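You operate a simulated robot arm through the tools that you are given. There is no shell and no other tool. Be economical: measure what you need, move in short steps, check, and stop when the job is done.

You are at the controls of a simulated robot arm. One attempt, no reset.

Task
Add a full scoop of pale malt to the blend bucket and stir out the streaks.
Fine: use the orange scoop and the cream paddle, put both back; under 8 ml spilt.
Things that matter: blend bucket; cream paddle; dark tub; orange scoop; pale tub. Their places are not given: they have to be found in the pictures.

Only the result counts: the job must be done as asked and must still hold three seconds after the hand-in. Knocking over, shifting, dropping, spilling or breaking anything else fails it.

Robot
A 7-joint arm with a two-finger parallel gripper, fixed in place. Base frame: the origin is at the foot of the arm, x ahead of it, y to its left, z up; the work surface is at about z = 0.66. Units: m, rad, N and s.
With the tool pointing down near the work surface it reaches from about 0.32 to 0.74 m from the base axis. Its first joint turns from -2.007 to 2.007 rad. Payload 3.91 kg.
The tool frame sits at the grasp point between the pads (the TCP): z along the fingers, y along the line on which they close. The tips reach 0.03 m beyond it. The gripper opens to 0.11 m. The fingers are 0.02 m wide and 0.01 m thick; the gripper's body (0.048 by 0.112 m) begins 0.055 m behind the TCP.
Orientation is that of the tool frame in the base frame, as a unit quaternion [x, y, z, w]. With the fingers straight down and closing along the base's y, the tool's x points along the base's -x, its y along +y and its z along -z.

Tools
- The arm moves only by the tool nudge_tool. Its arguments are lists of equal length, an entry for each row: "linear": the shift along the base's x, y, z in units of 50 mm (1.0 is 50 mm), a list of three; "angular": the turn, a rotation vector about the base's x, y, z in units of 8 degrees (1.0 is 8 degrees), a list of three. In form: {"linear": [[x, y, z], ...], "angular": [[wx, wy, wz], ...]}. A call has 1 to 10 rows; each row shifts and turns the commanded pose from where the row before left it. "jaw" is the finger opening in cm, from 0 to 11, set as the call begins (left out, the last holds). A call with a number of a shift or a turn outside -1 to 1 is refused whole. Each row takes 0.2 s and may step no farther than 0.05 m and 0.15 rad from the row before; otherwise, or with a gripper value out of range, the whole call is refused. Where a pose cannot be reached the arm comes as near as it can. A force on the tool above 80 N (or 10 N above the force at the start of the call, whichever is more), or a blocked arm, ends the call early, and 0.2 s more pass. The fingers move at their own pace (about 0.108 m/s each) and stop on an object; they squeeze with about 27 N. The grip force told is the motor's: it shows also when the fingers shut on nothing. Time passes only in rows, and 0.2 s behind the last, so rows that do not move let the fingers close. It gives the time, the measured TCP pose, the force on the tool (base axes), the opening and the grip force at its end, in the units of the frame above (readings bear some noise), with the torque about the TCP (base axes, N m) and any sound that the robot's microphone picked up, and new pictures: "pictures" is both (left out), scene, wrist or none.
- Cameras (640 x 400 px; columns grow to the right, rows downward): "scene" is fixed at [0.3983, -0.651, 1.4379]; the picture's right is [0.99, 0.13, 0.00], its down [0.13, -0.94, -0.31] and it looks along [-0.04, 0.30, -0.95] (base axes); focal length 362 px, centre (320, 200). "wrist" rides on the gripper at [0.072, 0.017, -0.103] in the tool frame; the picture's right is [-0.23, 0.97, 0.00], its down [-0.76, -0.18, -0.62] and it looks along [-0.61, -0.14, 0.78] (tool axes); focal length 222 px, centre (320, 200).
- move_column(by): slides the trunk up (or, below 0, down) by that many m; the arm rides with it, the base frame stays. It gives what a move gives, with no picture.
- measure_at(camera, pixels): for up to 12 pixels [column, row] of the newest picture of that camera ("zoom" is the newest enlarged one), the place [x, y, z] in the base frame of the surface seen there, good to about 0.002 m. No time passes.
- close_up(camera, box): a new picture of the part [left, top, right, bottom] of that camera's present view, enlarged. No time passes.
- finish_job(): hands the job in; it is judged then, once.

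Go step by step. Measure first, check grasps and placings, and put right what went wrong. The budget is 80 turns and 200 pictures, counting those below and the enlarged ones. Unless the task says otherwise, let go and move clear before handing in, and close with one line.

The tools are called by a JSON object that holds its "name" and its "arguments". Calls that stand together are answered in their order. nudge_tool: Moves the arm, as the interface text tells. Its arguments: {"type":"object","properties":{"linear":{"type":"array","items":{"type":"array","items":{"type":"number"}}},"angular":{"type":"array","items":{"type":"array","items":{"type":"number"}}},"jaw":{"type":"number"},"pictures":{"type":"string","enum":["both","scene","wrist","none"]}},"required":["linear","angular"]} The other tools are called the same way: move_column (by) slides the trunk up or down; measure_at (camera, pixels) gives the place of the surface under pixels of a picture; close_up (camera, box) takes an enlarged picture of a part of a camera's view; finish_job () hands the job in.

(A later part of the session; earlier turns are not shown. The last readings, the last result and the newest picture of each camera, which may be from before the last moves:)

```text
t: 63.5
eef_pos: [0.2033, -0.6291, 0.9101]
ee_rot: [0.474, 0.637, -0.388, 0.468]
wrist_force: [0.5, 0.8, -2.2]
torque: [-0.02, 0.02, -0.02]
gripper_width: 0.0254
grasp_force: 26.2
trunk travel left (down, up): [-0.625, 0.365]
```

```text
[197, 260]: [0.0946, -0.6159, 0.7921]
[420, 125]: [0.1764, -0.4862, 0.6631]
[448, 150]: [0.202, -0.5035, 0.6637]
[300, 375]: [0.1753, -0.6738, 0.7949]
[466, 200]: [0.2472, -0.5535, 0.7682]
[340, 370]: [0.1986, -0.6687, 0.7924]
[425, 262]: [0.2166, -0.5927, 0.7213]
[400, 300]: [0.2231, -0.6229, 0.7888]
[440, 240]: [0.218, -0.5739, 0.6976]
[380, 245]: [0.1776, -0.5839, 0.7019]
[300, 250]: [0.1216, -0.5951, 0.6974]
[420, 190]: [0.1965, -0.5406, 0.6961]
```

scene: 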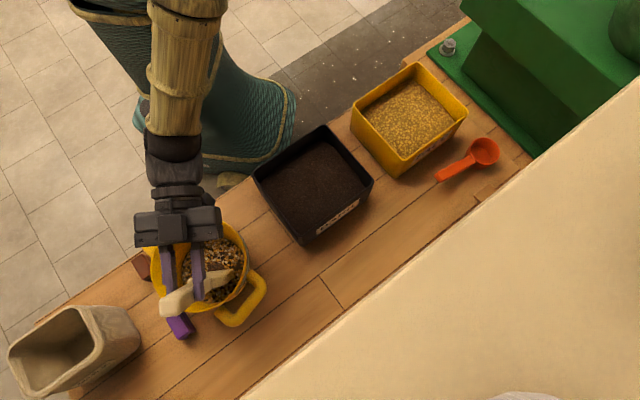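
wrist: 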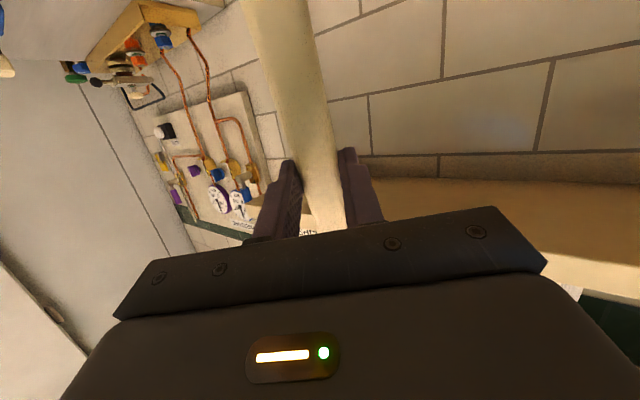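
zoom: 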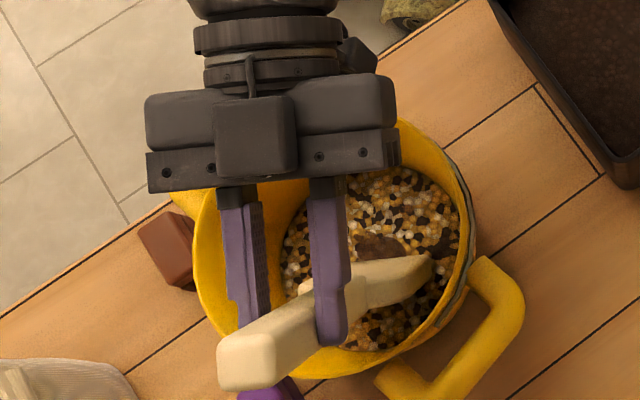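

The bucket is now centred near (0.171,-0.592): the outward stroke nudged it via the leaning blade. Re-centring with a smaller loop biased inward and 5 mm deeper.

{"name": "nudge_tool", "arguments": {"linear": [[-0.18, -0.08, -0.1], [-0.082, 0.283, 0], [-0.198, 0.117, 0], [-0.198, -0.117, 0], [-0.082, -0.283, 0], [0.082, -0.283, 0], [0.198, -0.117, 0], [0.198, 0.117, 0], [0.082, 0.283, 0]], "angular": [[0, 0, 0], [0, 0, 0], [0, 0, 0], [0, 0, 0], [0, 0, 0], [0, 0, 0], [0, 0, 0], [0, 0, 0], [0, 0, 0]], "pictures": "none"}}

{"name": "nudge_tool", "arguments": {"linear": [[-0.082, 0.283, 0], [-0.198, 0.117, 0], [-0.198, -0.117, 0], [-0.082, -0.283, 0], [0.082, -0.283, 0], [0.198, -0.117, 0], [0.198, 0.117, 0], [0.082, 0.283, 0]], "angular": [[0, 0, 0], [0, 0, 0], [0, 0, 0], [0, 0, 0], [0, 0, 0], [0, 0, 0], [0, 0, 0], [0, 0, 0]], "pictures": "scene"}}

{"name": "close_up", "arguments": {"camera": "scene", "box": [100, 180, 290, 320]}}

```text
t: 65.5
eef_pos: [0.1947, -0.6329, 0.9056]
ee_rot: [0.474, 0.637, -0.387, 0.469]
wrist_force: [-0.5, 0.1, -2.3]
torque: [0.0, -0.05, -0.01]
gripper_width: 0.0257
grasp_force: 27.2
trunk travel left (down, up): [-0.625, 0.365]
```

```text
t: 67.3
eef_pos: [0.1945, -0.6347, 0.903]
ee_rot: [0.474, 0.636, -0.388, 0.469]
wrist_force: [0.3, 0.2, -2.0]
torque: [0.02, 0.01, 0.02]
gripper_width: 0.0256
grasp_force: 26.6
trunk travel left (down, up): [-0.625, 0.365]
```

scene: 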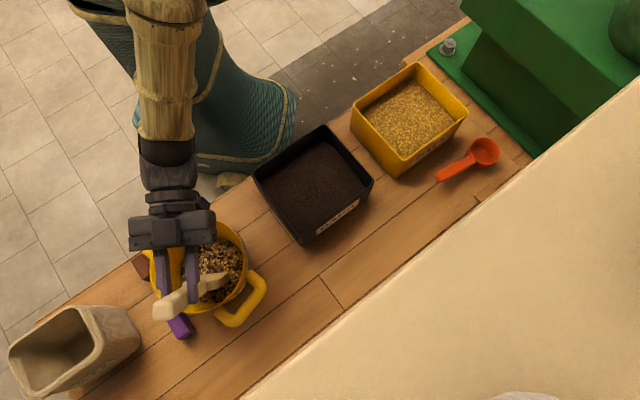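

```text
2.86 times, centred on (195, 250) of scene
```

zoom: 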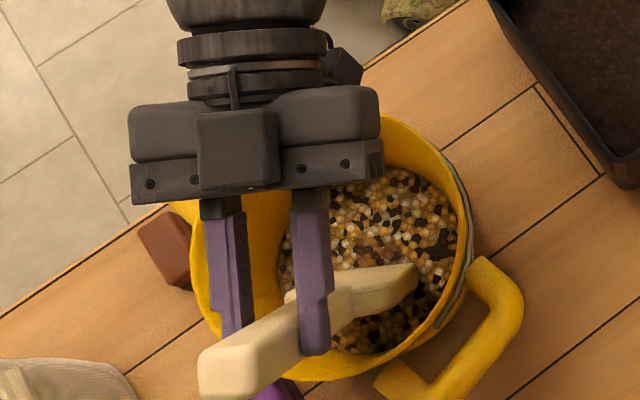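

Mixing is progressing and the bucket is steady. Continuing with slightly larger loops biased inward.

{"name": "nudge_tool", "arguments": {"linear": [[0.08, 0.1, -0.04], [-0.105, 0.339, 0], [-0.255, 0.141, 0], [-0.255, -0.141, 0], [-0.105, -0.339, 0], [0.105, -0.339, 0], [0.255, -0.141, 0], [0.255, 0.141, 0], [0.105, 0.339, 0]], "angular": [[0, 0, 0], [0, 0, 0], [0, 0, 0], [0, 0, 0], [0, 0, 0], [0, 0, 0], [0, 0, 0], [0, 0, 0], [0, 0, 0]], "pictures": "none"}}

{"name": "nudge_tool", "arguments": {"linear": [[-0.105, 0.339, 0], [-0.255, 0.141, 0], [-0.255, -0.141, 0], [-0.105, -0.339, 0], [0.105, -0.339, 0], [0.255, -0.141, 0], [0.255, 0.141, 0], [0.105, 0.339, 0]], "angular": [[0, 0, 0], [0, 0, 0], [0, 0, 0], [0, 0, 0], [0, 0, 0], [0, 0, 0], [0, 0, 0], [0, 0, 0]], "pictures": "none"}}

{"name": "nudge_tool", "arguments": {"linear": [[-0.105, 0.339, 0], [-0.255, 0.141, 0], [-0.255, -0.141, 0], [-0.105, -0.339, 0], [0.105, -0.339, 0], [0.255, -0.141, 0], [0.255, 0.141, 0], [0.105, 0.339, 0]], "angular": [[0, 0, 0], [0, 0, 0], [0, 0, 0], [0, 0, 0], [0, 0, 0], [0, 0, 0], [0, 0, 0], [0, 0, 0]], "pictures": "scene"}}

{"name": "close_up", "arguments": {"camera": "scene", "box": [100, 180, 290, 320]}}

```text
t: 69.3
eef_pos: [0.1983, -0.6282, 0.9035]
ee_rot: [0.474, 0.637, -0.387, 0.468]
wrist_force: [0.5, 0.1, -2.2]
torque: [-0.03, 0.0, 0.0]
gripper_width: 0.0256
grasp_force: 27.0
trunk travel left (down, up): [-0.625, 0.365]
```

```text
t: 71.1
eef_pos: [0.1991, -0.628, 0.9023]
ee_rot: [0.473, 0.638, -0.386, 0.469]
wrist_force: [0.9, 0.0, -2.6]
torque: [-0.03, 0.01, 0.01]
gripper_width: 0.0253
grasp_force: 26.5
trunk travel left (down, up): [-0.625, 0.365]
```

```text
t: 72.9
eef_pos: [0.1975, -0.629, 0.9017]
ee_rot: [0.474, 0.637, -0.387, 0.469]
wrist_force: [0.1, 0.4, -2.5]
torque: [-0.03, -0.03, -0.02]
gripper_width: 0.0256
grasp_force: 27.0
trunk travel left (down, up): [-0.625, 0.365]
```

scene: 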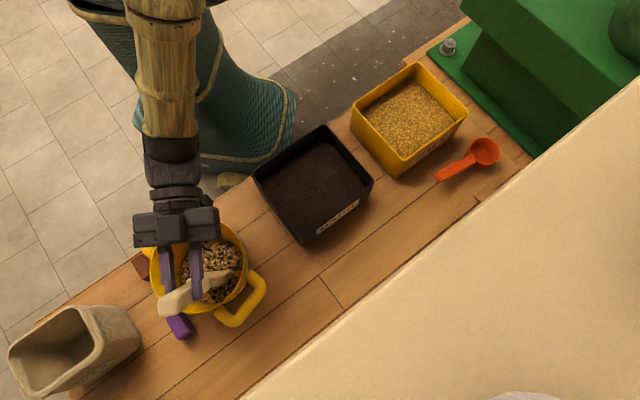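

```text
2.86 times, centred on (195, 250) of scene
```

zoom: 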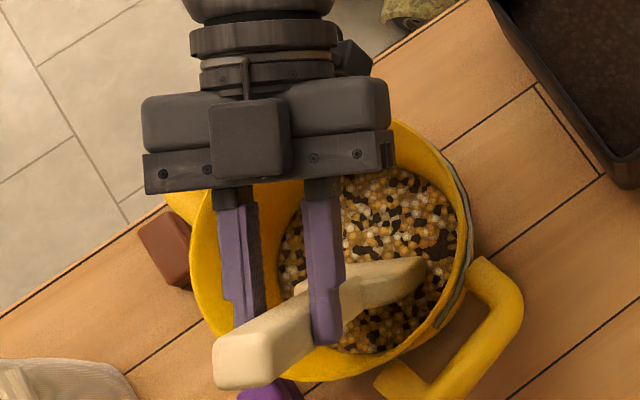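

Dark blotches persist at the right edge ((440,240) zoom), outside the blade's sweep. Turning the blade 40° about its tip and circling to sweep those parts too.

{"name": "nudge_tool", "arguments": {"linear": [[-0.34, -0.16, 0], [0.118, 0.07, 0], [0.118, 0.07, 0], [0.118, 0.07, 0], [0.118, 0.07, 0], [0.118, 0.07, 0], [0.2, 0, 0], [0, 0, 0]], "angular": [[0, 0, 0], [0, 0, 1], [0, 0, 1], [0, 0, 1], [0, 0, 1], [0, 0, 1], [0, 0, 0], [0, 0, 0]], "pictures": "scene"}}

{"name": "close_up", "arguments": {"camera": "scene", "box": [100, 180, 290, 320]}}

```text
t: 74.7
eef_pos: [0.2209, -0.6194, 0.9007]
ee_rot: [0.227, 0.76, -0.203, 0.574]
wrist_force: [0.0, 0.0, -2.6]
torque: [-0.02, 0.0, 0.02]
gripper_width: 0.0258
grasp_force: 27.0
trunk travel left (down, up): [-0.625, 0.365]
```

scene: 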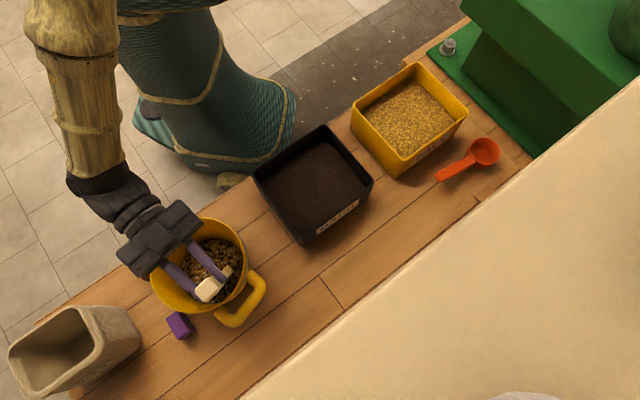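

```text
2.86 times, centred on (195, 250) of scene
```

zoom: 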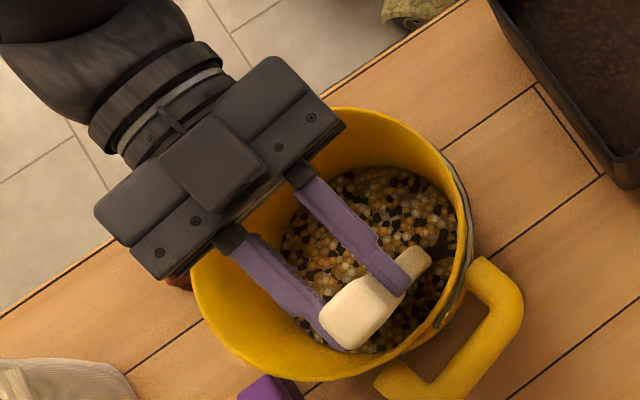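

Blade turned without contact. Running circular strokes of 20 mm radius in this orientation.

{"name": "nudge_tool", "arguments": {"linear": [[-0.117, 0.283, 0], [-0.283, 0.117, 0], [-0.283, -0.117, 0], [-0.117, -0.283, 0], [0.117, -0.283, 0], [0.283, -0.117, 0], [0.283, 0.117, 0], [0.117, 0.283, 0]], "angular": [[0, 0, 0], [0, 0, 0], [0, 0, 0], [0, 0, 0], [0, 0, 0], [0, 0, 0], [0, 0, 0], [0, 0, 0]], "pictures": "none"}}

{"name": "nudge_tool", "arguments": {"linear": [[-0.117, 0.283, 0], [-0.283, 0.117, 0], [-0.283, -0.117, 0], [-0.117, -0.283, 0], [0.117, -0.283, 0], [0.283, -0.117, 0], [0.283, 0.117, 0], [0.117, 0.283, 0]], "angular": [[0, 0, 0], [0, 0, 0], [0, 0, 0], [0, 0, 0], [0, 0, 0], [0, 0, 0], [0, 0, 0], [0, 0, 0]], "pictures": "none"}}

{"name": "nudge_tool", "arguments": {"linear": [[-0.117, 0.283, 0], [-0.283, 0.117, 0], [-0.283, -0.117, 0], [-0.117, -0.283, 0], [0.117, -0.283, 0], [0.283, -0.117, 0], [0.283, 0.117, 0], [0.117, 0.283, 0]], "angular": [[0, 0, 0], [0, 0, 0], [0, 0, 0], [0, 0, 0], [0, 0, 0], [0, 0, 0], [0, 0, 0], [0, 0, 0]], "pictures": "scene"}}

{"name": "close_up", "arguments": {"camera": "scene", "box": [100, 180, 290, 320]}}

```text
t: 76.5
eef_pos: [0.2213, -0.6184, 0.9017]
ee_rot: [0.227, 0.76, -0.204, 0.573]
wrist_force: [-0.1, -0.3, -2.0]
torque: [-0.02, 0.0, 0.02]
gripper_width: 0.0256
grasp_force: 27.2
trunk travel left (down, up): [-0.625, 0.365]
```

```text
t: 78.3
eef_pos: [0.2217, -0.6192, 0.9028]
ee_rot: [0.227, 0.761, -0.203, 0.572]
wrist_force: [0.9, 1.7, -2.6]
torque: [0.05, -0.02, -0.01]
gripper_width: 0.0256
grasp_force: 26.4
trunk travel left (down, up): [-0.625, 0.365]
```

```text
t: 80.1
eef_pos: [0.2211, -0.6181, 0.9024]
ee_rot: [0.228, 0.761, -0.204, 0.573]
wrist_force: [-0.9, 0.3, -2.2]
torque: [0.02, 0.02, 0.0]
gripper_width: 0.0257
grasp_force: 27.2
trunk travel left (down, up): [-0.625, 0.365]
```

scene: 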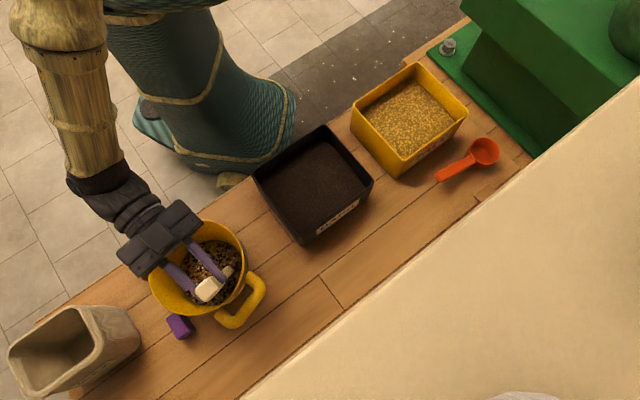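

```text
2.86 times, centred on (195, 250) of scene
```

zoom: 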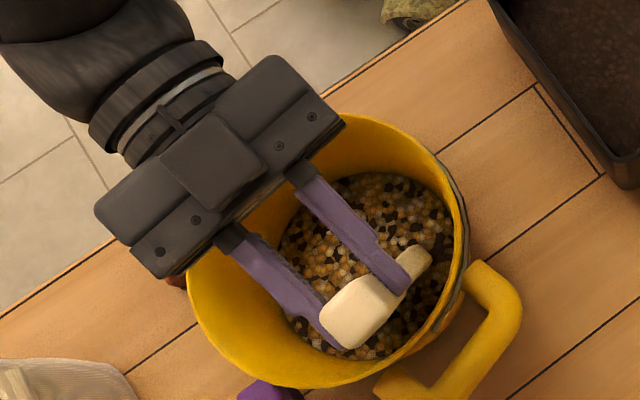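

The blend looks fairly even. Turning the blade back, then using it inside against the inner wall to ease the bucket about 2 cm back toward its original spot (+y), in small steps.

{"name": "nudge_tool", "arguments": {"linear": [[-0.118, -0.07, 0], [-0.118, -0.07, 0], [-0.118, -0.07, 0], [-0.118, -0.07, 0], [-0.118, -0.07, 0], [-0.26, 0.2, 0], [0, 0.3, 0], [0, 0.2, 0], [0, 0.15, 0], [0, 0, 0]], "angular": [[0, 0, -1], [0, 0, -1], [0, 0, -1], [0, 0, -1], [0, 0, -1], [0, 0, 0], [0, 0, 0], [0, 0, 0], [0, 0, 0], [0, 0, 0]], "pictures": "scene"}}

{"name": "close_up", "arguments": {"camera": "scene", "box": [100, 180, 290, 320]}}

```text
t: 82.3
eef_pos: [0.1785, -0.5938, 0.903]
ee_rot: [0.473, 0.637, -0.387, 0.469]
wrist_force: [-0.6, -0.5, -2.8]
torque: [0.0, -0.05, 0.01]
gripper_width: 0.0255
grasp_force: 27.5
trunk travel left (down, up): [-0.625, 0.365]
```

scene: 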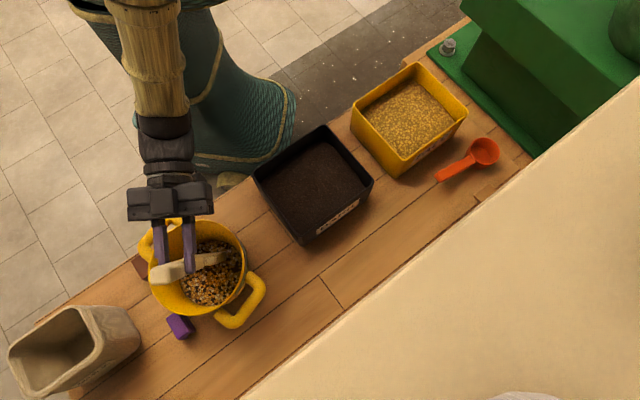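

```text
2.86 times, centred on (195, 250) of scene
```

zoom: 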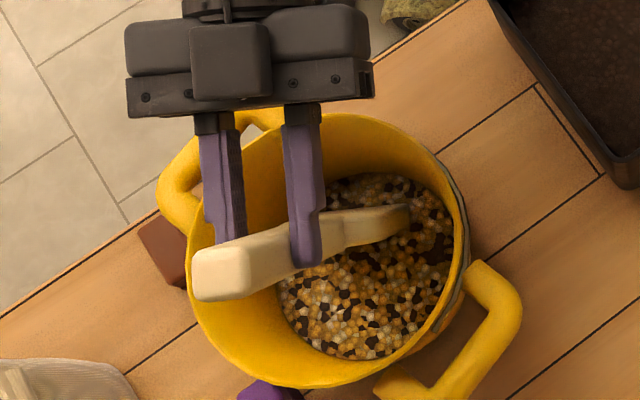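

{"name": "measure_at", "arguments": {"camera": "zoom", "pixels": [[192, 300], [215, 350], [260, 383], [330, 383], [400, 348], [350, 114], [410, 140], [400, 210], [360, 210], [350, 300], [400, 280], [420, 215]]}}

```text
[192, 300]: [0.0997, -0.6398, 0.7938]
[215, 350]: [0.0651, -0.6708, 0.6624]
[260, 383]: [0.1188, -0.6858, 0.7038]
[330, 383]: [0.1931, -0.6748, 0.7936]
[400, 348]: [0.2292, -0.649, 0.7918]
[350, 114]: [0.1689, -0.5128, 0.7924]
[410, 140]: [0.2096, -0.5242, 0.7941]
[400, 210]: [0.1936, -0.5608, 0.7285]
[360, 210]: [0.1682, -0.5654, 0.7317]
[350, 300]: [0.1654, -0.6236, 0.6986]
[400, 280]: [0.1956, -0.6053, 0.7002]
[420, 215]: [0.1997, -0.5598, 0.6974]
```

Bucket centre is about (0.171,-0.595), still ~23 mm off in y; the blade is just at the wall. Pushing +y another 20 mm slowly.

{"name": "nudge_tool", "arguments": {"linear": [[0, 0.1, 0], [0, 0.1, 0], [0, 0.1, 0], [0, 0.1, 0], [0, 0, 0]], "angular": [[0, 0, 0], [0, 0, 0], [0, 0, 0], [0, 0, 0], [0, 0, 0]], "pictures": "scene"}}

{"name": "close_up", "arguments": {"camera": "scene", "box": [100, 180, 290, 320]}}

```text
t: 83.5
eef_pos: [0.1786, -0.5751, 0.901]
ee_rot: [0.473, 0.637, -0.387, 0.469]
wrist_force: [-0.6, -3.1, 0.1]
torque: [-0.4, -0.11, 0.04]
gripper_width: 0.0256
grasp_force: 27.2
trunk travel left (down, up): [-0.625, 0.365]
```

scene: 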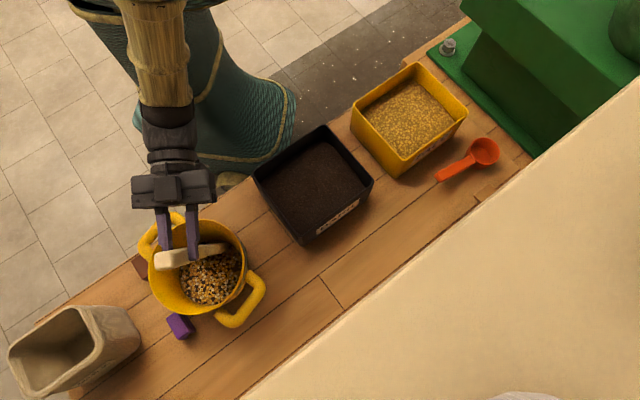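

```text
2.86 times, centred on (195, 250) of scene
```

zoom: 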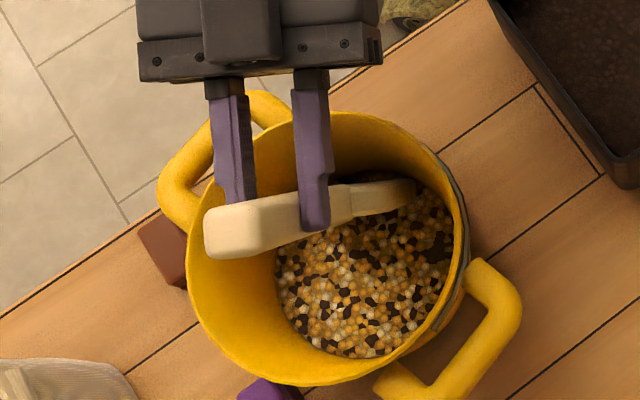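

Contact now (−3 N). Continuing 20 mm more in small steps.

{"name": "nudge_tool", "arguments": {"linear": [[0, 0.1, 0], [0, 0.1, 0], [0, 0.1, 0], [0, 0.1, 0], [0, 0, 0]], "angular": [[0, 0, 0], [0, 0, 0], [0, 0, 0], [0, 0, 0], [0, 0, 0]], "pictures": "scene"}}

{"name": "close_up", "arguments": {"camera": "scene", "box": [100, 180, 290, 320]}}

```text
t: 84.7
eef_pos: [0.1787, -0.5547, 0.9008]
ee_rot: [0.474, 0.637, -0.388, 0.468]
wrist_force: [0.5, -1.6, -1.9]
torque: [-0.23, 0.01, 0.03]
gripper_width: 0.026
grasp_force: 26.7
trunk travel left (down, up): [-0.625, 0.365]
```

scene: 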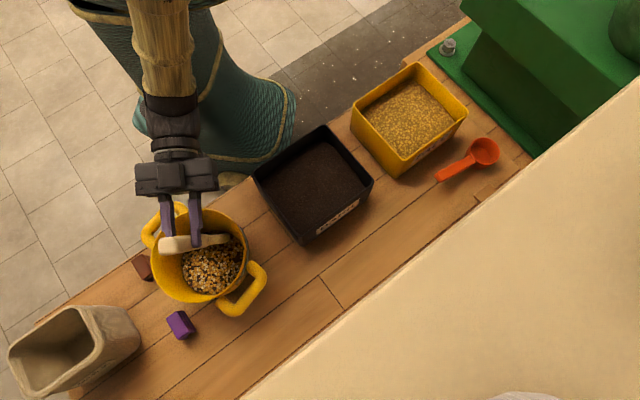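

```text
2.86 times, centred on (195, 250) of scene
```

zoom: 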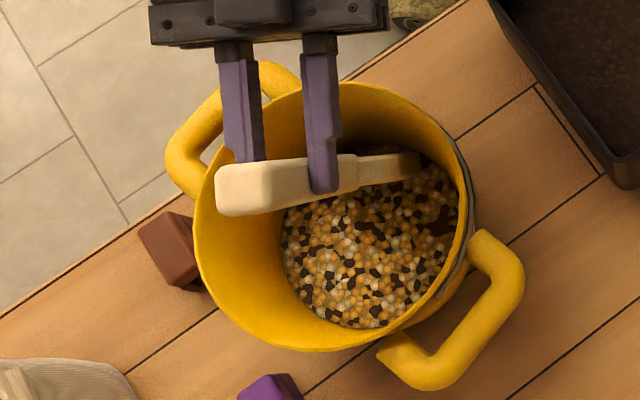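

The bucket is back within about 1 cm of its original place. A dark patch remains near (435,220) of the zoom, so I'll stir further with the blade turned toward it.

{"name": "nudge_tool", "arguments": {"linear": [[0, -0.75, 0], [0, -0.7, 0], [0.118, 0.07, 0], [0.118, 0.07, 0], [0.118, 0.07, 0], [0.118, 0.07, 0], [0.118, 0.07, 0], [0.4, 0.1, 0]], "angular": [[0, 0, 0], [0, 0, 0], [0, 0, 1], [0, 0, 1], [0, 0, 1], [0, 0, 1], [0, 0, 1], [0, 0, 0]], "pictures": "none"}}

{"name": "nudge_tool", "arguments": {"linear": [[-0.117, 0.283, 0], [-0.283, 0.117, 0], [-0.283, -0.117, 0], [-0.117, -0.283, 0], [0.117, -0.283, 0], [0.283, -0.117, 0], [0.283, 0.117, 0], [0.117, 0.283, 0]], "angular": [[0, 0, 0], [0, 0, 0], [0, 0, 0], [0, 0, 0], [0, 0, 0], [0, 0, 0], [0, 0, 0], [0, 0, 0]], "pictures": "none"}}

{"name": "nudge_tool", "arguments": {"linear": [[-0.117, 0.283, 0], [-0.283, 0.117, 0], [-0.283, -0.117, 0], [-0.117, -0.283, 0], [0.117, -0.283, 0], [0.283, -0.117, 0], [0.283, 0.117, 0], [0.117, 0.283, 0]], "angular": [[0, 0, 0], [0, 0, 0], [0, 0, 0], [0, 0, 0], [0, 0, 0], [0, 0, 0], [0, 0, 0], [0, 0, 0]], "pictures": "none"}}

{"name": "nudge_tool", "arguments": {"linear": [[-0.117, 0.283, 0], [-0.283, 0.117, 0], [-0.283, -0.117, 0], [-0.117, -0.283, 0], [0.117, -0.283, 0], [0.283, -0.117, 0], [0.283, 0.117, 0], [0.117, 0.283, 0]], "angular": [[0, 0, 0], [0, 0, 0], [0, 0, 0], [0, 0, 0], [0, 0, 0], [0, 0, 0], [0, 0, 0], [0, 0, 0]], "pictures": "scene"}}

{"name": "close_up", "arguments": {"camera": "scene", "box": [100, 180, 290, 320]}}

```text
t: 86.5
eef_pos: [0.2285, -0.6057, 0.9013]
ee_rot: [0.226, 0.761, -0.203, 0.573]
wrist_force: [-0.4, 0.5, -2.7]
torque: [0.01, 0.02, 0.0]
gripper_width: 0.0257
grasp_force: 27.0
trunk travel left (down, up): [-0.625, 0.365]
```

```text
t: 88.3
eef_pos: [0.2281, -0.6056, 0.9031]
ee_rot: [0.229, 0.76, -0.205, 0.573]
wrist_force: [0.0, -0.1, -2.0]
torque: [-0.01, 0.01, -0.01]
gripper_width: 0.0256
grasp_force: 27.0
trunk travel left (down, up): [-0.625, 0.365]
```

```text
t: 90.1
eef_pos: [0.2269, -0.6037, 0.9015]
ee_rot: [0.228, 0.76, -0.204, 0.574]
wrist_force: [-0.2, 0.5, -2.3]
torque: [0.02, -0.01, 0.03]
gripper_width: 0.0256
grasp_force: 27.3
trunk travel left (down, up): [-0.625, 0.365]
```

```text
t: 91.9
eef_pos: [0.2276, -0.6023, 0.9025]
ee_rot: [0.228, 0.76, -0.205, 0.573]
wrist_force: [-0.7, 0.2, -3.2]
torque: [0.02, -0.07, 0.02]
gripper_width: 0.0253
grasp_force: 27.3
trunk travel left (down, up): [-0.625, 0.365]
```

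scene: 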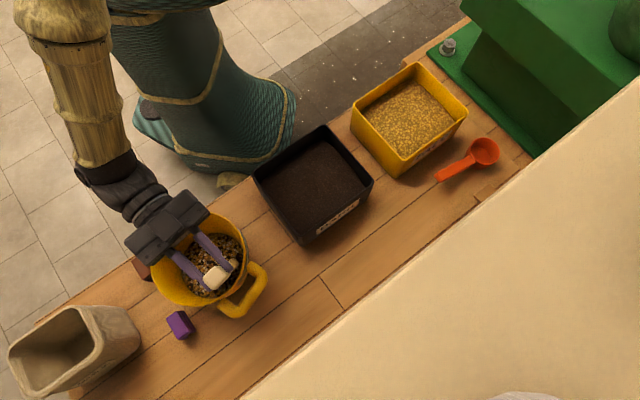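

```text
2.86 times, centred on (195, 250) of scene
```

zoom: 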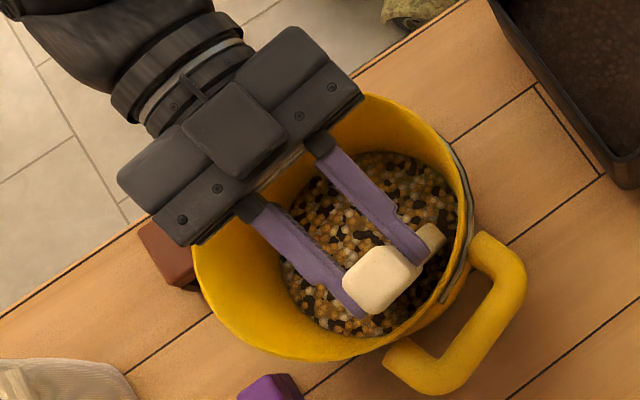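

Lifting the paddle straight out to inspect the blend.

{"name": "nudge_tool", "arguments": {"linear": [[-0.4, -0.1, 0], [0, 0, 0.3], [0, 0, 0.7], [0, 0, 0.9], [0, 0, 0.9], [0, 0, 0.9], [-0.3, 0.1, 0.3], [-0.3, 0.1, 0], [0, 0, 0]], "angular": [[0, 0, 0], [0, 0, 0], [0, 0, 0], [0, 0, 0], [0, 0, 0], [0, 0, 0], [0, 0, -1], [0, 0, -1], [0, 0, 0]], "pictures": "scene"}}

{"name": "close_up", "arguments": {"camera": "scene", "box": [140, 190, 280, 320]}}

```text
t: 93.9
eef_pos: [0.1793, -0.6004, 1.1023]
ee_rot: [0.332, 0.722, -0.282, 0.538]
wrist_force: [-0.8, -0.8, -1.2]
torque: [0.02, 0.01, 0.01]
gripper_width: 0.0257
grasp_force: 27.2
trunk travel left (down, up): [-0.625, 0.365]
```

scene: 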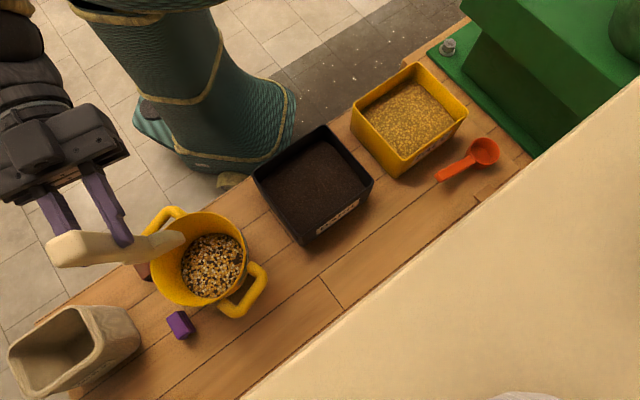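

```text
3.08 times, centred on (210, 255) of scene
```

zoom: 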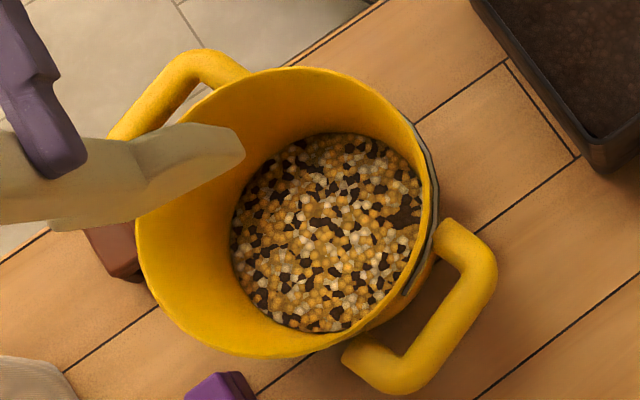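

The centre blob is gone and the mix is speckled evenly, save one small dark patch at zoom (405,215). Measuring where it is and the bucket's centre.

{"name": "measure_at", "arguments": {"camera": "zoom", "pixels": [[405, 215], [330, 225], [235, 235], [422, 225], [325, 137], [320, 328], [140, 260], [300, 70], [400, 115], [240, 350], [160, 310], [420, 190]]}}

```text
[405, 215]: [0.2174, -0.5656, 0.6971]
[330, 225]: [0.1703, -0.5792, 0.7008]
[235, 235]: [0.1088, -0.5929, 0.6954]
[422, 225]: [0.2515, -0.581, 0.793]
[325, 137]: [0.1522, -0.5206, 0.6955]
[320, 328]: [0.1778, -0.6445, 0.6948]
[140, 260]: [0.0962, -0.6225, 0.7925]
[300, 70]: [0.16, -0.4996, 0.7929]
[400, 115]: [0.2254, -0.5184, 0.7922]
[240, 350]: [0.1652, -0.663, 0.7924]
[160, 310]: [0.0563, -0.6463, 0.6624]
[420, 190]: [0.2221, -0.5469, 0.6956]
```

The patch is at offset (+46,+15) mm from the bucket centre (0.171,-0.581), while the grain radius is ~63 mm. Re-entering with the original blade yaw and making wider x-strokes to cover both sides.

{"name": "nudge_tool", "arguments": {"linear": [[0, -0.147, 0], [0, -0.147, 0], [0, -0.147, 0], [0, 0, -0.9], [0, 0, -0.9], [0, 0, -0.9], [0, 0, -0.9], [0, 0, -0.42], [0, 0, 0], [0.56, 0, 0]], "angular": [[0, 0, -1], [0, 0, -1], [0, 0, -1], [0, 0, 0], [0, 0, 0], [0, 0, 0], [0, 0, 0], [0, 0, 0], [0, 0, 0], [0, 0, 0]], "pictures": "none"}}

{"name": "nudge_tool", "arguments": {"linear": [[-0.164, 0.311, 0], [-0.396, 0.129, 0], [-0.396, -0.129, 0], [-0.164, -0.311, 0], [0.164, -0.311, 0], [0.396, -0.129, 0], [0.396, 0.129, 0], [0.164, 0.311, 0]], "angular": [[0, 0, 0], [0, 0, 0], [0, 0, 0], [0, 0, 0], [0, 0, 0], [0, 0, 0], [0, 0, 0], [0, 0, 0]], "pictures": "scene"}}

{"name": "close_up", "arguments": {"camera": "scene", "box": [100, 180, 290, 320]}}

```text
t: 96.1
eef_pos: [0.2069, -0.6196, 0.8988]
ee_rot: [0.474, 0.638, -0.387, 0.468]
wrist_force: [0.2, -0.6, -1.8]
torque: [0.01, -0.02, 0.0]
gripper_width: 0.0256
grasp_force: 26.8
trunk travel left (down, up): [-0.625, 0.365]
```

```text
t: 97.9
eef_pos: [0.2071, -0.6191, 0.8999]
ee_rot: [0.473, 0.637, -0.388, 0.469]
wrist_force: [0.1, -0.1, -2.4]
torque: [-0.03, 0.01, 0.01]
gripper_width: 0.0256
grasp_force: 27.1
trunk travel left (down, up): [-0.625, 0.365]
```

scene: 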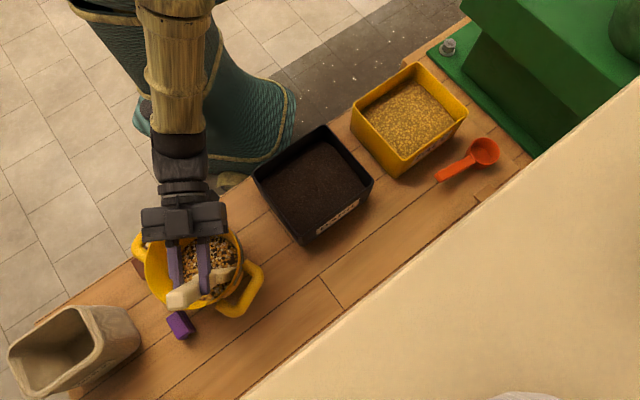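

```text
2.86 times, centred on (195, 250) of scene
```

zoom: 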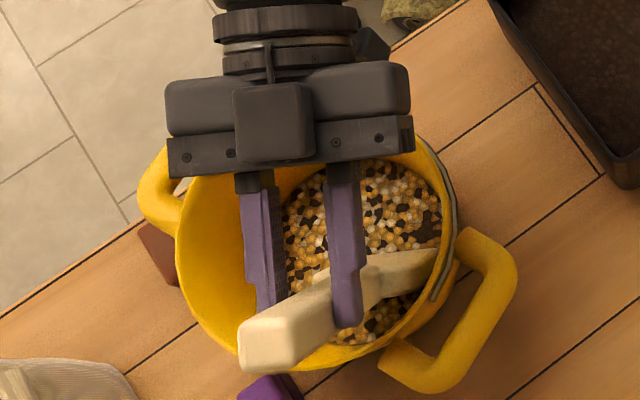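

The wide −x stroke nudged the bucket left a bit; now the blade is right next to the patch at zoom (430,228). Doing short y-strokes there, staying away from the walls.

{"name": "nudge_tool", "arguments": {"linear": [[-0.05, 0.25, 0], [0, 0.2, 0], [-0.1, -0.3, 0], [0, -0.4, 0], [0.1, 0.35, 0], [0, 0.25, 0], [-0.2, -0.25, 0], [-0.2, -0.35, 0], [0, 0.3, 0], [-0.1, 0.1, 0]], "angular": [[0, 0, 0], [0, 0, 0], [0, 0, 0], [0, 0, 0], [0, 0, 0], [0, 0, 0], [0, 0, 0], [0, 0, 0], [0, 0, 0], [0, 0, 0]], "pictures": "none"}}

{"name": "nudge_tool", "arguments": {"linear": [[0, 0, 0.3], [0, 0, 0.7], [0, 0, 0.9], [0, 0, 0.9], [0, 0, 0.9], [-0.8, -0.3, 0.3], [-0.8, -0.3, 0], [0, 0, 0]], "angular": [[0, 0, 0], [0, 0, 0], [0, 0, 0], [0, 0, 0], [0, 0, 0], [0, 0, 0], [0, 0, 0], [0, 0, 0]], "pictures": "scene"}}

{"name": "close_up", "arguments": {"camera": "scene", "box": [140, 190, 280, 320]}}

```text
t: 100.1
eef_pos: [0.1774, -0.6131, 0.9011]
ee_rot: [0.473, 0.637, -0.387, 0.469]
wrist_force: [-0.4, -0.1, -2.5]
torque: [-0.03, 0.0, 0.0]
gripper_width: 0.0257
grasp_force: 27.2
trunk travel left (down, up): [-0.625, 0.365]
```

```text
t: 101.9
eef_pos: [0.0999, -0.643, 1.1012]
ee_rot: [0.473, 0.637, -0.387, 0.469]
wrist_force: [-0.8, -0.4, -2.3]
torque: [0.03, -0.05, 0.03]
gripper_width: 0.0254
grasp_force: 27.2
trunk travel left (down, up): [-0.625, 0.365]
```

scene: 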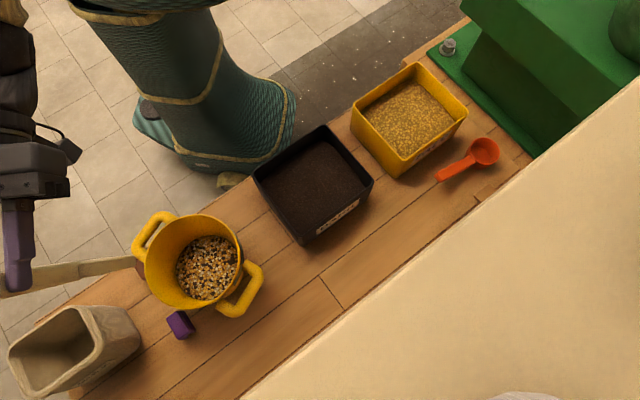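

```text
3.08 times, centred on (210, 255) of scene
```

zoom: 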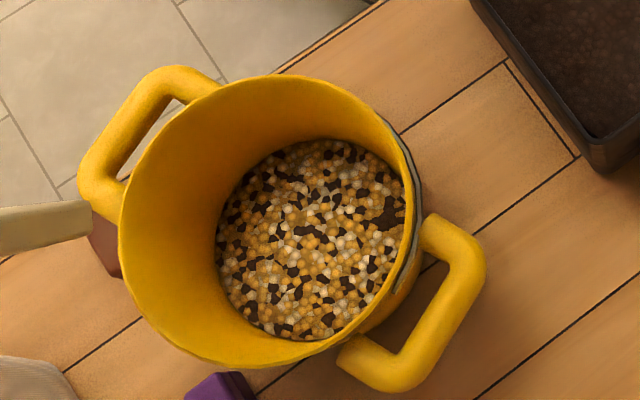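

The speckle pattern no longer changes with more stirring, so the blend has settled to even. Checking the bucket's position and whether the purple and brown blocks are untouched.

{"name": "measure_at", "arguments": {"camera": "scene", "pixels": [[180, 322], [176, 316], [190, 330], [138, 262], [145, 265]]}}

{"name": "measure_at", "arguments": {"camera": "zoom", "pixels": [[121, 240], [270, 78], [385, 130], [220, 362], [150, 320], [212, 385], [105, 260], [300, 350]]}}

{"name": "close_up", "arguments": {"camera": "scene", "box": [120, 240, 220, 345]}}

```text
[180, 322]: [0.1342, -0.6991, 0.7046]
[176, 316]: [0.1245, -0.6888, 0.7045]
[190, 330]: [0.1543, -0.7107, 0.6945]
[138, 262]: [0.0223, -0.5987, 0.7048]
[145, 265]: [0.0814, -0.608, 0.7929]
```

```text
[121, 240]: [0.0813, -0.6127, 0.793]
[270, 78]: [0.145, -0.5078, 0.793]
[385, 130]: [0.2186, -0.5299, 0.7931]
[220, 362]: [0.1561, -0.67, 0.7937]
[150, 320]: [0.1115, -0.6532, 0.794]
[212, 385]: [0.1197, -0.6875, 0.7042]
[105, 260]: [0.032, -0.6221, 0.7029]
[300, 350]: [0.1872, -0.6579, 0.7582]
```

```text
3.81 times, centred on (170, 292) of scene
```

zoom: 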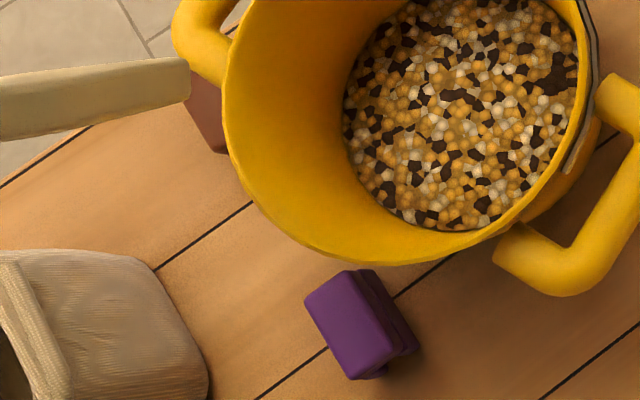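

Blocks are untouched and the bucket stands about 16 mm from its start, upright. Now reversing the motion to take the paddle home: tilting it back to level.

{"name": "nudge_tool", "arguments": {"linear": [[0.95, 0.06, 0], [0.95, 0.06, 0], [0, 0, 0], [0, 0, 0], [0, 0, 0], [0, 0, 0], [0, 0, 0], [0, 0, 0]], "angular": [[0, 0, 0], [0, 0, 0], [0.39, 0.09, 0], [0.972, 0.237, 0], [0.972, 0.237, 0], [0.972, 0.237, 0], [0.972, 0.237, 0], [0.972, 0.237, 0]], "pictures": "none"}}

{"name": "nudge_tool", "arguments": {"linear": [[0, 0, 0], [0, 0, 0], [0, 0, 0], [0, 0, -0.3], [0.345, 0.174, 0], [0.345, 0.174, 0], [0.345, 0.174, 0], [0.345, 0.174, 0], [0.345, 0.174, 0], [0.345, 0.174, 0]], "angular": [[0.956, 0.292, 0], [0.956, 0.292, 0], [0.956, 0.292, 0], [0.956, 0.292, 0], [0, 0, 0.95], [0, 0, 0.95], [0, 0, 0.95], [0, 0, 0.95], [0, 0, 0.95], [0, 0, 0.95]]}}

```text
t: 103.7
eef_pos: [0.1942, -0.6368, 1.102]
ee_rot: [0.574, 0.772, -0.172, 0.211]
wrist_force: [1.7, 0.0, -1.7]
torque: [-0.15, -0.08, 0.03]
gripper_width: 0.0258
grasp_force: 26.8
trunk travel left (down, up): [-0.625, 0.365]
```

```text
t: 105.9
eef_pos: [0.297, -0.5847, 1.0857]
ee_rot: [0.234, 0.972, -0.013, -0.007]
wrist_force: [0.3, 0.3, -1.7]
torque: [-0.11, -0.17, 0.0]
gripper_width: 0.0255
grasp_force: 27.3
trunk travel left (down, up): [-0.625, 0.365]
```

scene: 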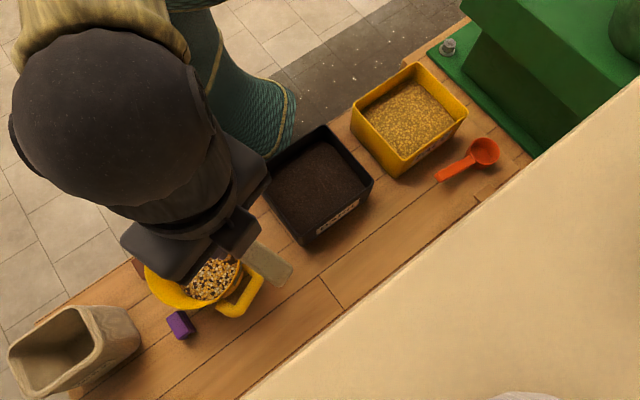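
wrist: 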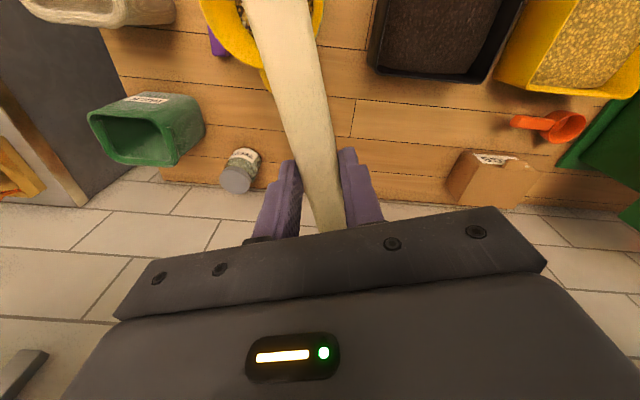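

Paddle level again in the grip. Yawing back to 45° and moving to a point 6 cm up-handle from its resting place, clear of the bucket handle.

{"name": "nudge_tool", "arguments": {"linear": [[0.346, 0.21, 0], [0.346, 0.21, 0], [0.346, 0.21, 0], [0.346, 0.21, -0.2], [0.346, 0.21, -0.3], [0.346, 0.21, -0.4], [0.346, 0.21, -0.45], [0.346, 0.21, -0.45], [0.346, 0.21, -0.45], [0.346, 0.21, -0.45]], "angular": [[0, 0, 0.9], [0, 0, 0.9], [0, 0, 0.9], [0, 0, 0.9], [0, 0, 0.9], [0, 0, 0.9], [0, 0, 0.9], [0, 0, 0.9], [0, 0, 0.9], [0, 0, 0.9]]}}

{"name": "close_up", "arguments": {"camera": "scene", "box": [190, 180, 430, 340]}}

```text
t: 108.1
eef_pos: [0.4697, -0.4809, 0.9509]
ee_rot: [-0.381, 0.924, -0.014, 0.002]
wrist_force: [0.0, 0.4, -3.2]
torque: [0.18, -0.15, -0.03]
gripper_width: 0.0256
grasp_force: 26.2
trunk travel left (down, up): [-0.625, 0.365]
```

scene: 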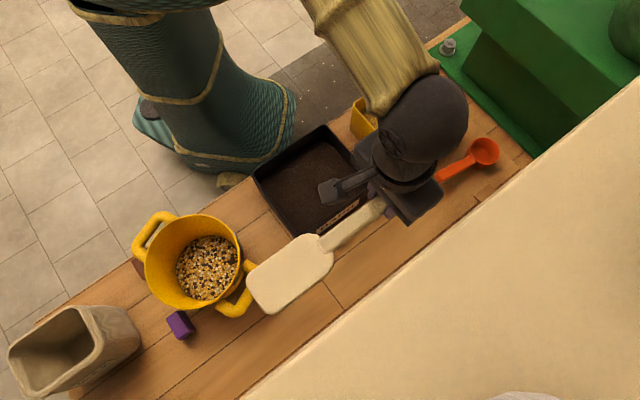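
wrist: 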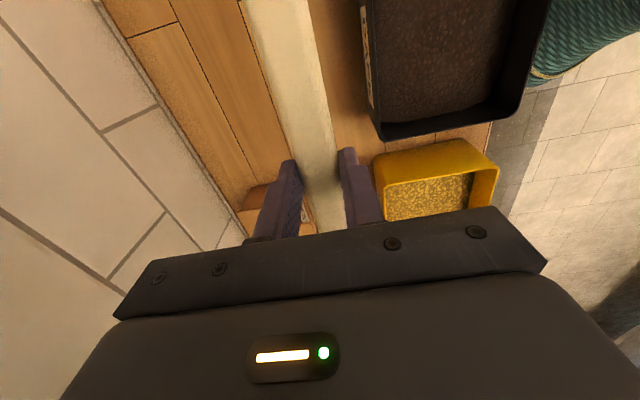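

```text
2.50 times, centred on (310, 260) of scene
```

zoom: 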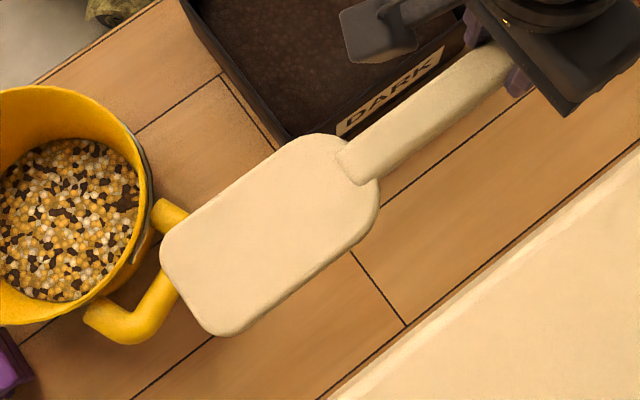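

The blade end overlaps the bucket handle in view because it's higher; measuring both before lowering.

{"name": "measure_at", "arguments": {"camera": "zoom", "pixels": [[175, 215], [165, 295], [145, 330], [110, 325], [175, 245], [215, 325], [325, 145], [365, 225], [270, 235], [420, 115], [480, 75], [200, 205]]}}

```text
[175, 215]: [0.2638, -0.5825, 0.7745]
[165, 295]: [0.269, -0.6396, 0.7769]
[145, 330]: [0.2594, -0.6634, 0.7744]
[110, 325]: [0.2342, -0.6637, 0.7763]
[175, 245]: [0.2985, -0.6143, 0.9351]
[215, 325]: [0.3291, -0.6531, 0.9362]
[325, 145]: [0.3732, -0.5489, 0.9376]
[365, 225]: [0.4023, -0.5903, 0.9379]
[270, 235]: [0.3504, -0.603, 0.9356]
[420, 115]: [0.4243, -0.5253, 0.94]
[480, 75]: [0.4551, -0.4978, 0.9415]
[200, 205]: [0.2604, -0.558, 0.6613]
```

Bucket handle reaches about x≈0.285; I'll add 2 cm more clearance along the handle, level out the 2° sag, and lower to just above the table before sliding into place.

{"name": "nudge_tool", "arguments": {"linear": [[0.31, 0.33, 0], [0, 0, -0.9], [0, 0, -0.9], [0, 0, -0.9], [0, 0, -0.9], [0, 0, -0.8], [0, 0, -0.4], [0, 0, 0]], "angular": [[-0.18, 0.18, 0], [0, 0, 0], [0, 0, 0], [0, 0, 0], [0, 0, 0], [0, 0, 0], [0, 0, 0], [0, 0, 0]]}}

{"name": "close_up", "arguments": {"camera": "scene", "box": [190, 180, 430, 340]}}

```text
t: 109.9
eef_pos: [0.4846, -0.4612, 0.7115]
ee_rot: [-0.381, 0.924, -0.021, -0.013]
wrist_force: [0.2, -0.2, -2.8]
torque: [0.13, -0.14, -0.02]
gripper_width: 0.0256
grasp_force: 27.6
trunk travel left (down, up): [-0.625, 0.365]
```

scene: 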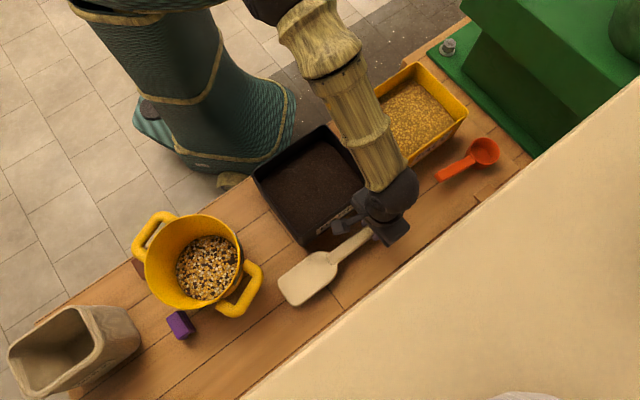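
wrist: 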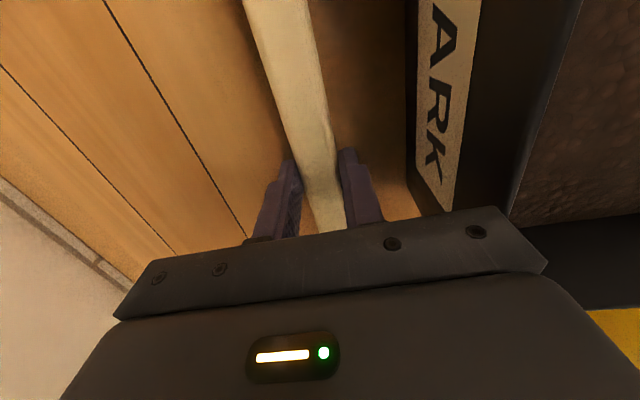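

```text
2.50 times, centred on (310, 260) of scene
```

zoom: 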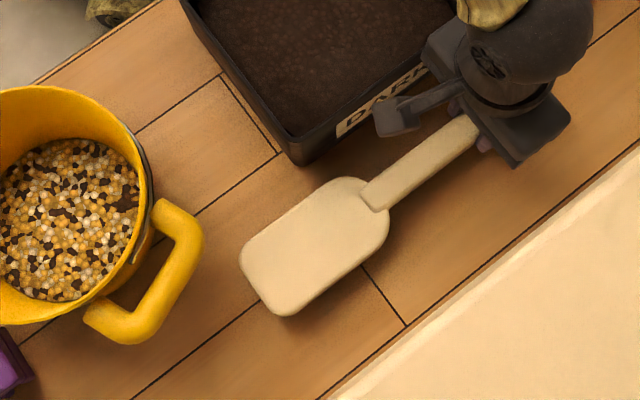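

Paddle is clear of everything just above the table. Sliding it home and lowering.

{"name": "nudge_tool", "arguments": {"linear": [[-0.367, -0.387, 0], [-0.367, -0.387, 0], [-0.367, -0.387, 0], [0, 0, -0.2], [0, 0, -0.12], [0, 0, 0]], "angular": [[0, 0, 0], [0, 0, 0], [0, 0, 0], [0, 0, 0], [0, 0, 0], [0, 0, 0]], "pictures": "scene"}}

{"name": "close_up", "arguments": {"camera": "scene", "box": [190, 180, 430, 340]}}

```text
t: 111.3
eef_pos: [0.4293, -0.5215, 0.6954]
ee_rot: [-0.38, 0.925, -0.023, -0.013]
wrist_force: [-0.1, -2.2, 5.4]
torque: [0.55, -0.46, -0.06]
gripper_width: 0.0256
grasp_force: 27.4
trunk travel left (down, up): [-0.625, 0.365]
```

scene: 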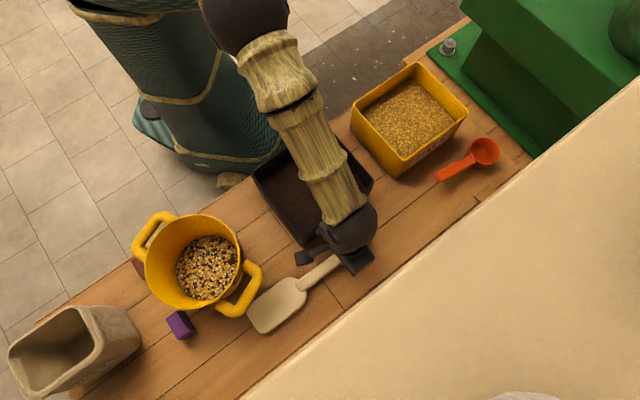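

```text
2.50 times, centred on (310, 260) of scene
```

zoom: 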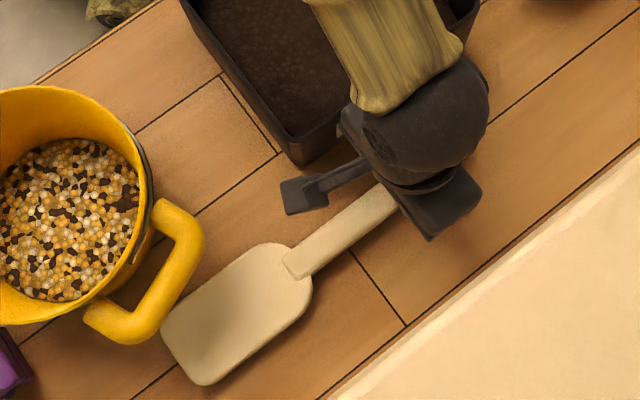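

The paddle is resting on the table in its original place (≈7 N contact). Opening and rising straight up.

{"name": "nudge_tool", "arguments": {"linear": [[0, 0, 0], [0, 0, 0], [0, 0, 0.3], [0, 0, 0.8], [0, 0, 0.9], [0, 0, 0.9], [0, 0, 0.9], [-0.3, 0.3, 0.8], [-0.5, 0.5, 0.5]], "angular": [[0, 0, 0], [0, 0, 0], [0, 0, 0], [0, 0, 0], [0, 0, 0], [0, 0, 0], [0, 0, 0], [0, 0, 0], [0, 0, 0]], "jaw": 4.6}}

{"name": "close_up", "arguments": {"camera": "scene", "box": [130, 180, 390, 350]}}

```text
t: 113.3
eef_pos: [0.3907, -0.4808, 0.952]
ee_rot: [-0.381, 0.924, -0.022, -0.014]
wrist_force: [0.4, -0.3, 0.2]
torque: [0.02, 0.02, -0.02]
gripper_width: 0.0462
grasp_force: 0.1
trunk travel left (down, up): [-0.625, 0.365]
```

scene: 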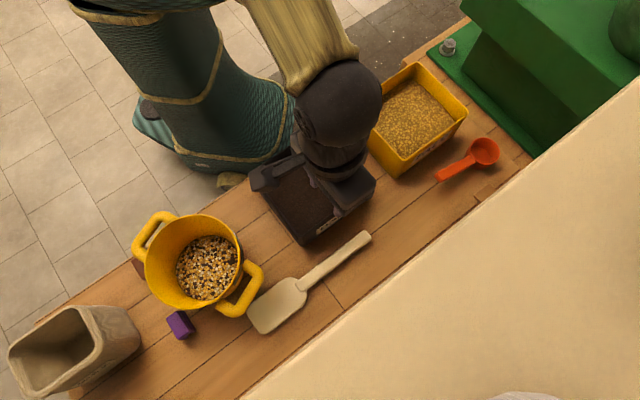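
wrist: 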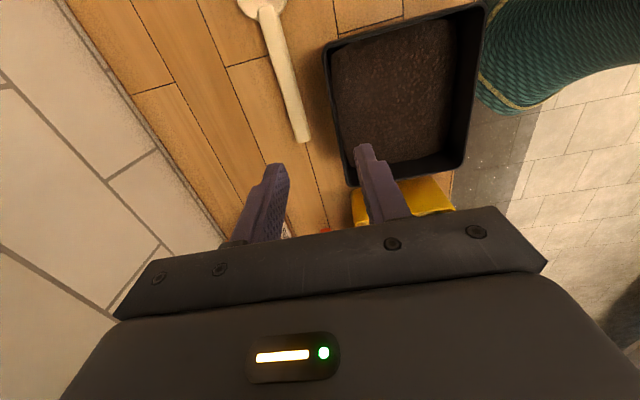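

```text
2.35 times, centred on (260, 265) of scene
```

zoom: 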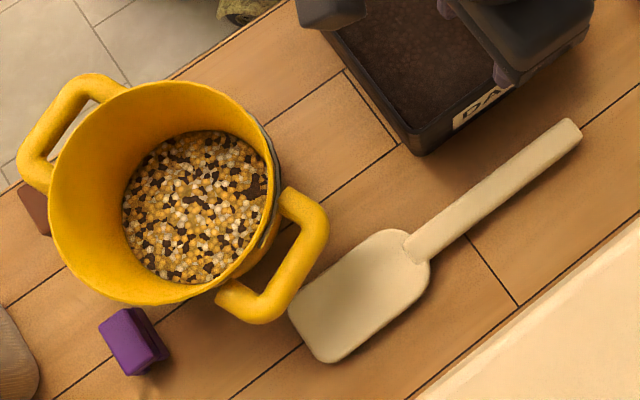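

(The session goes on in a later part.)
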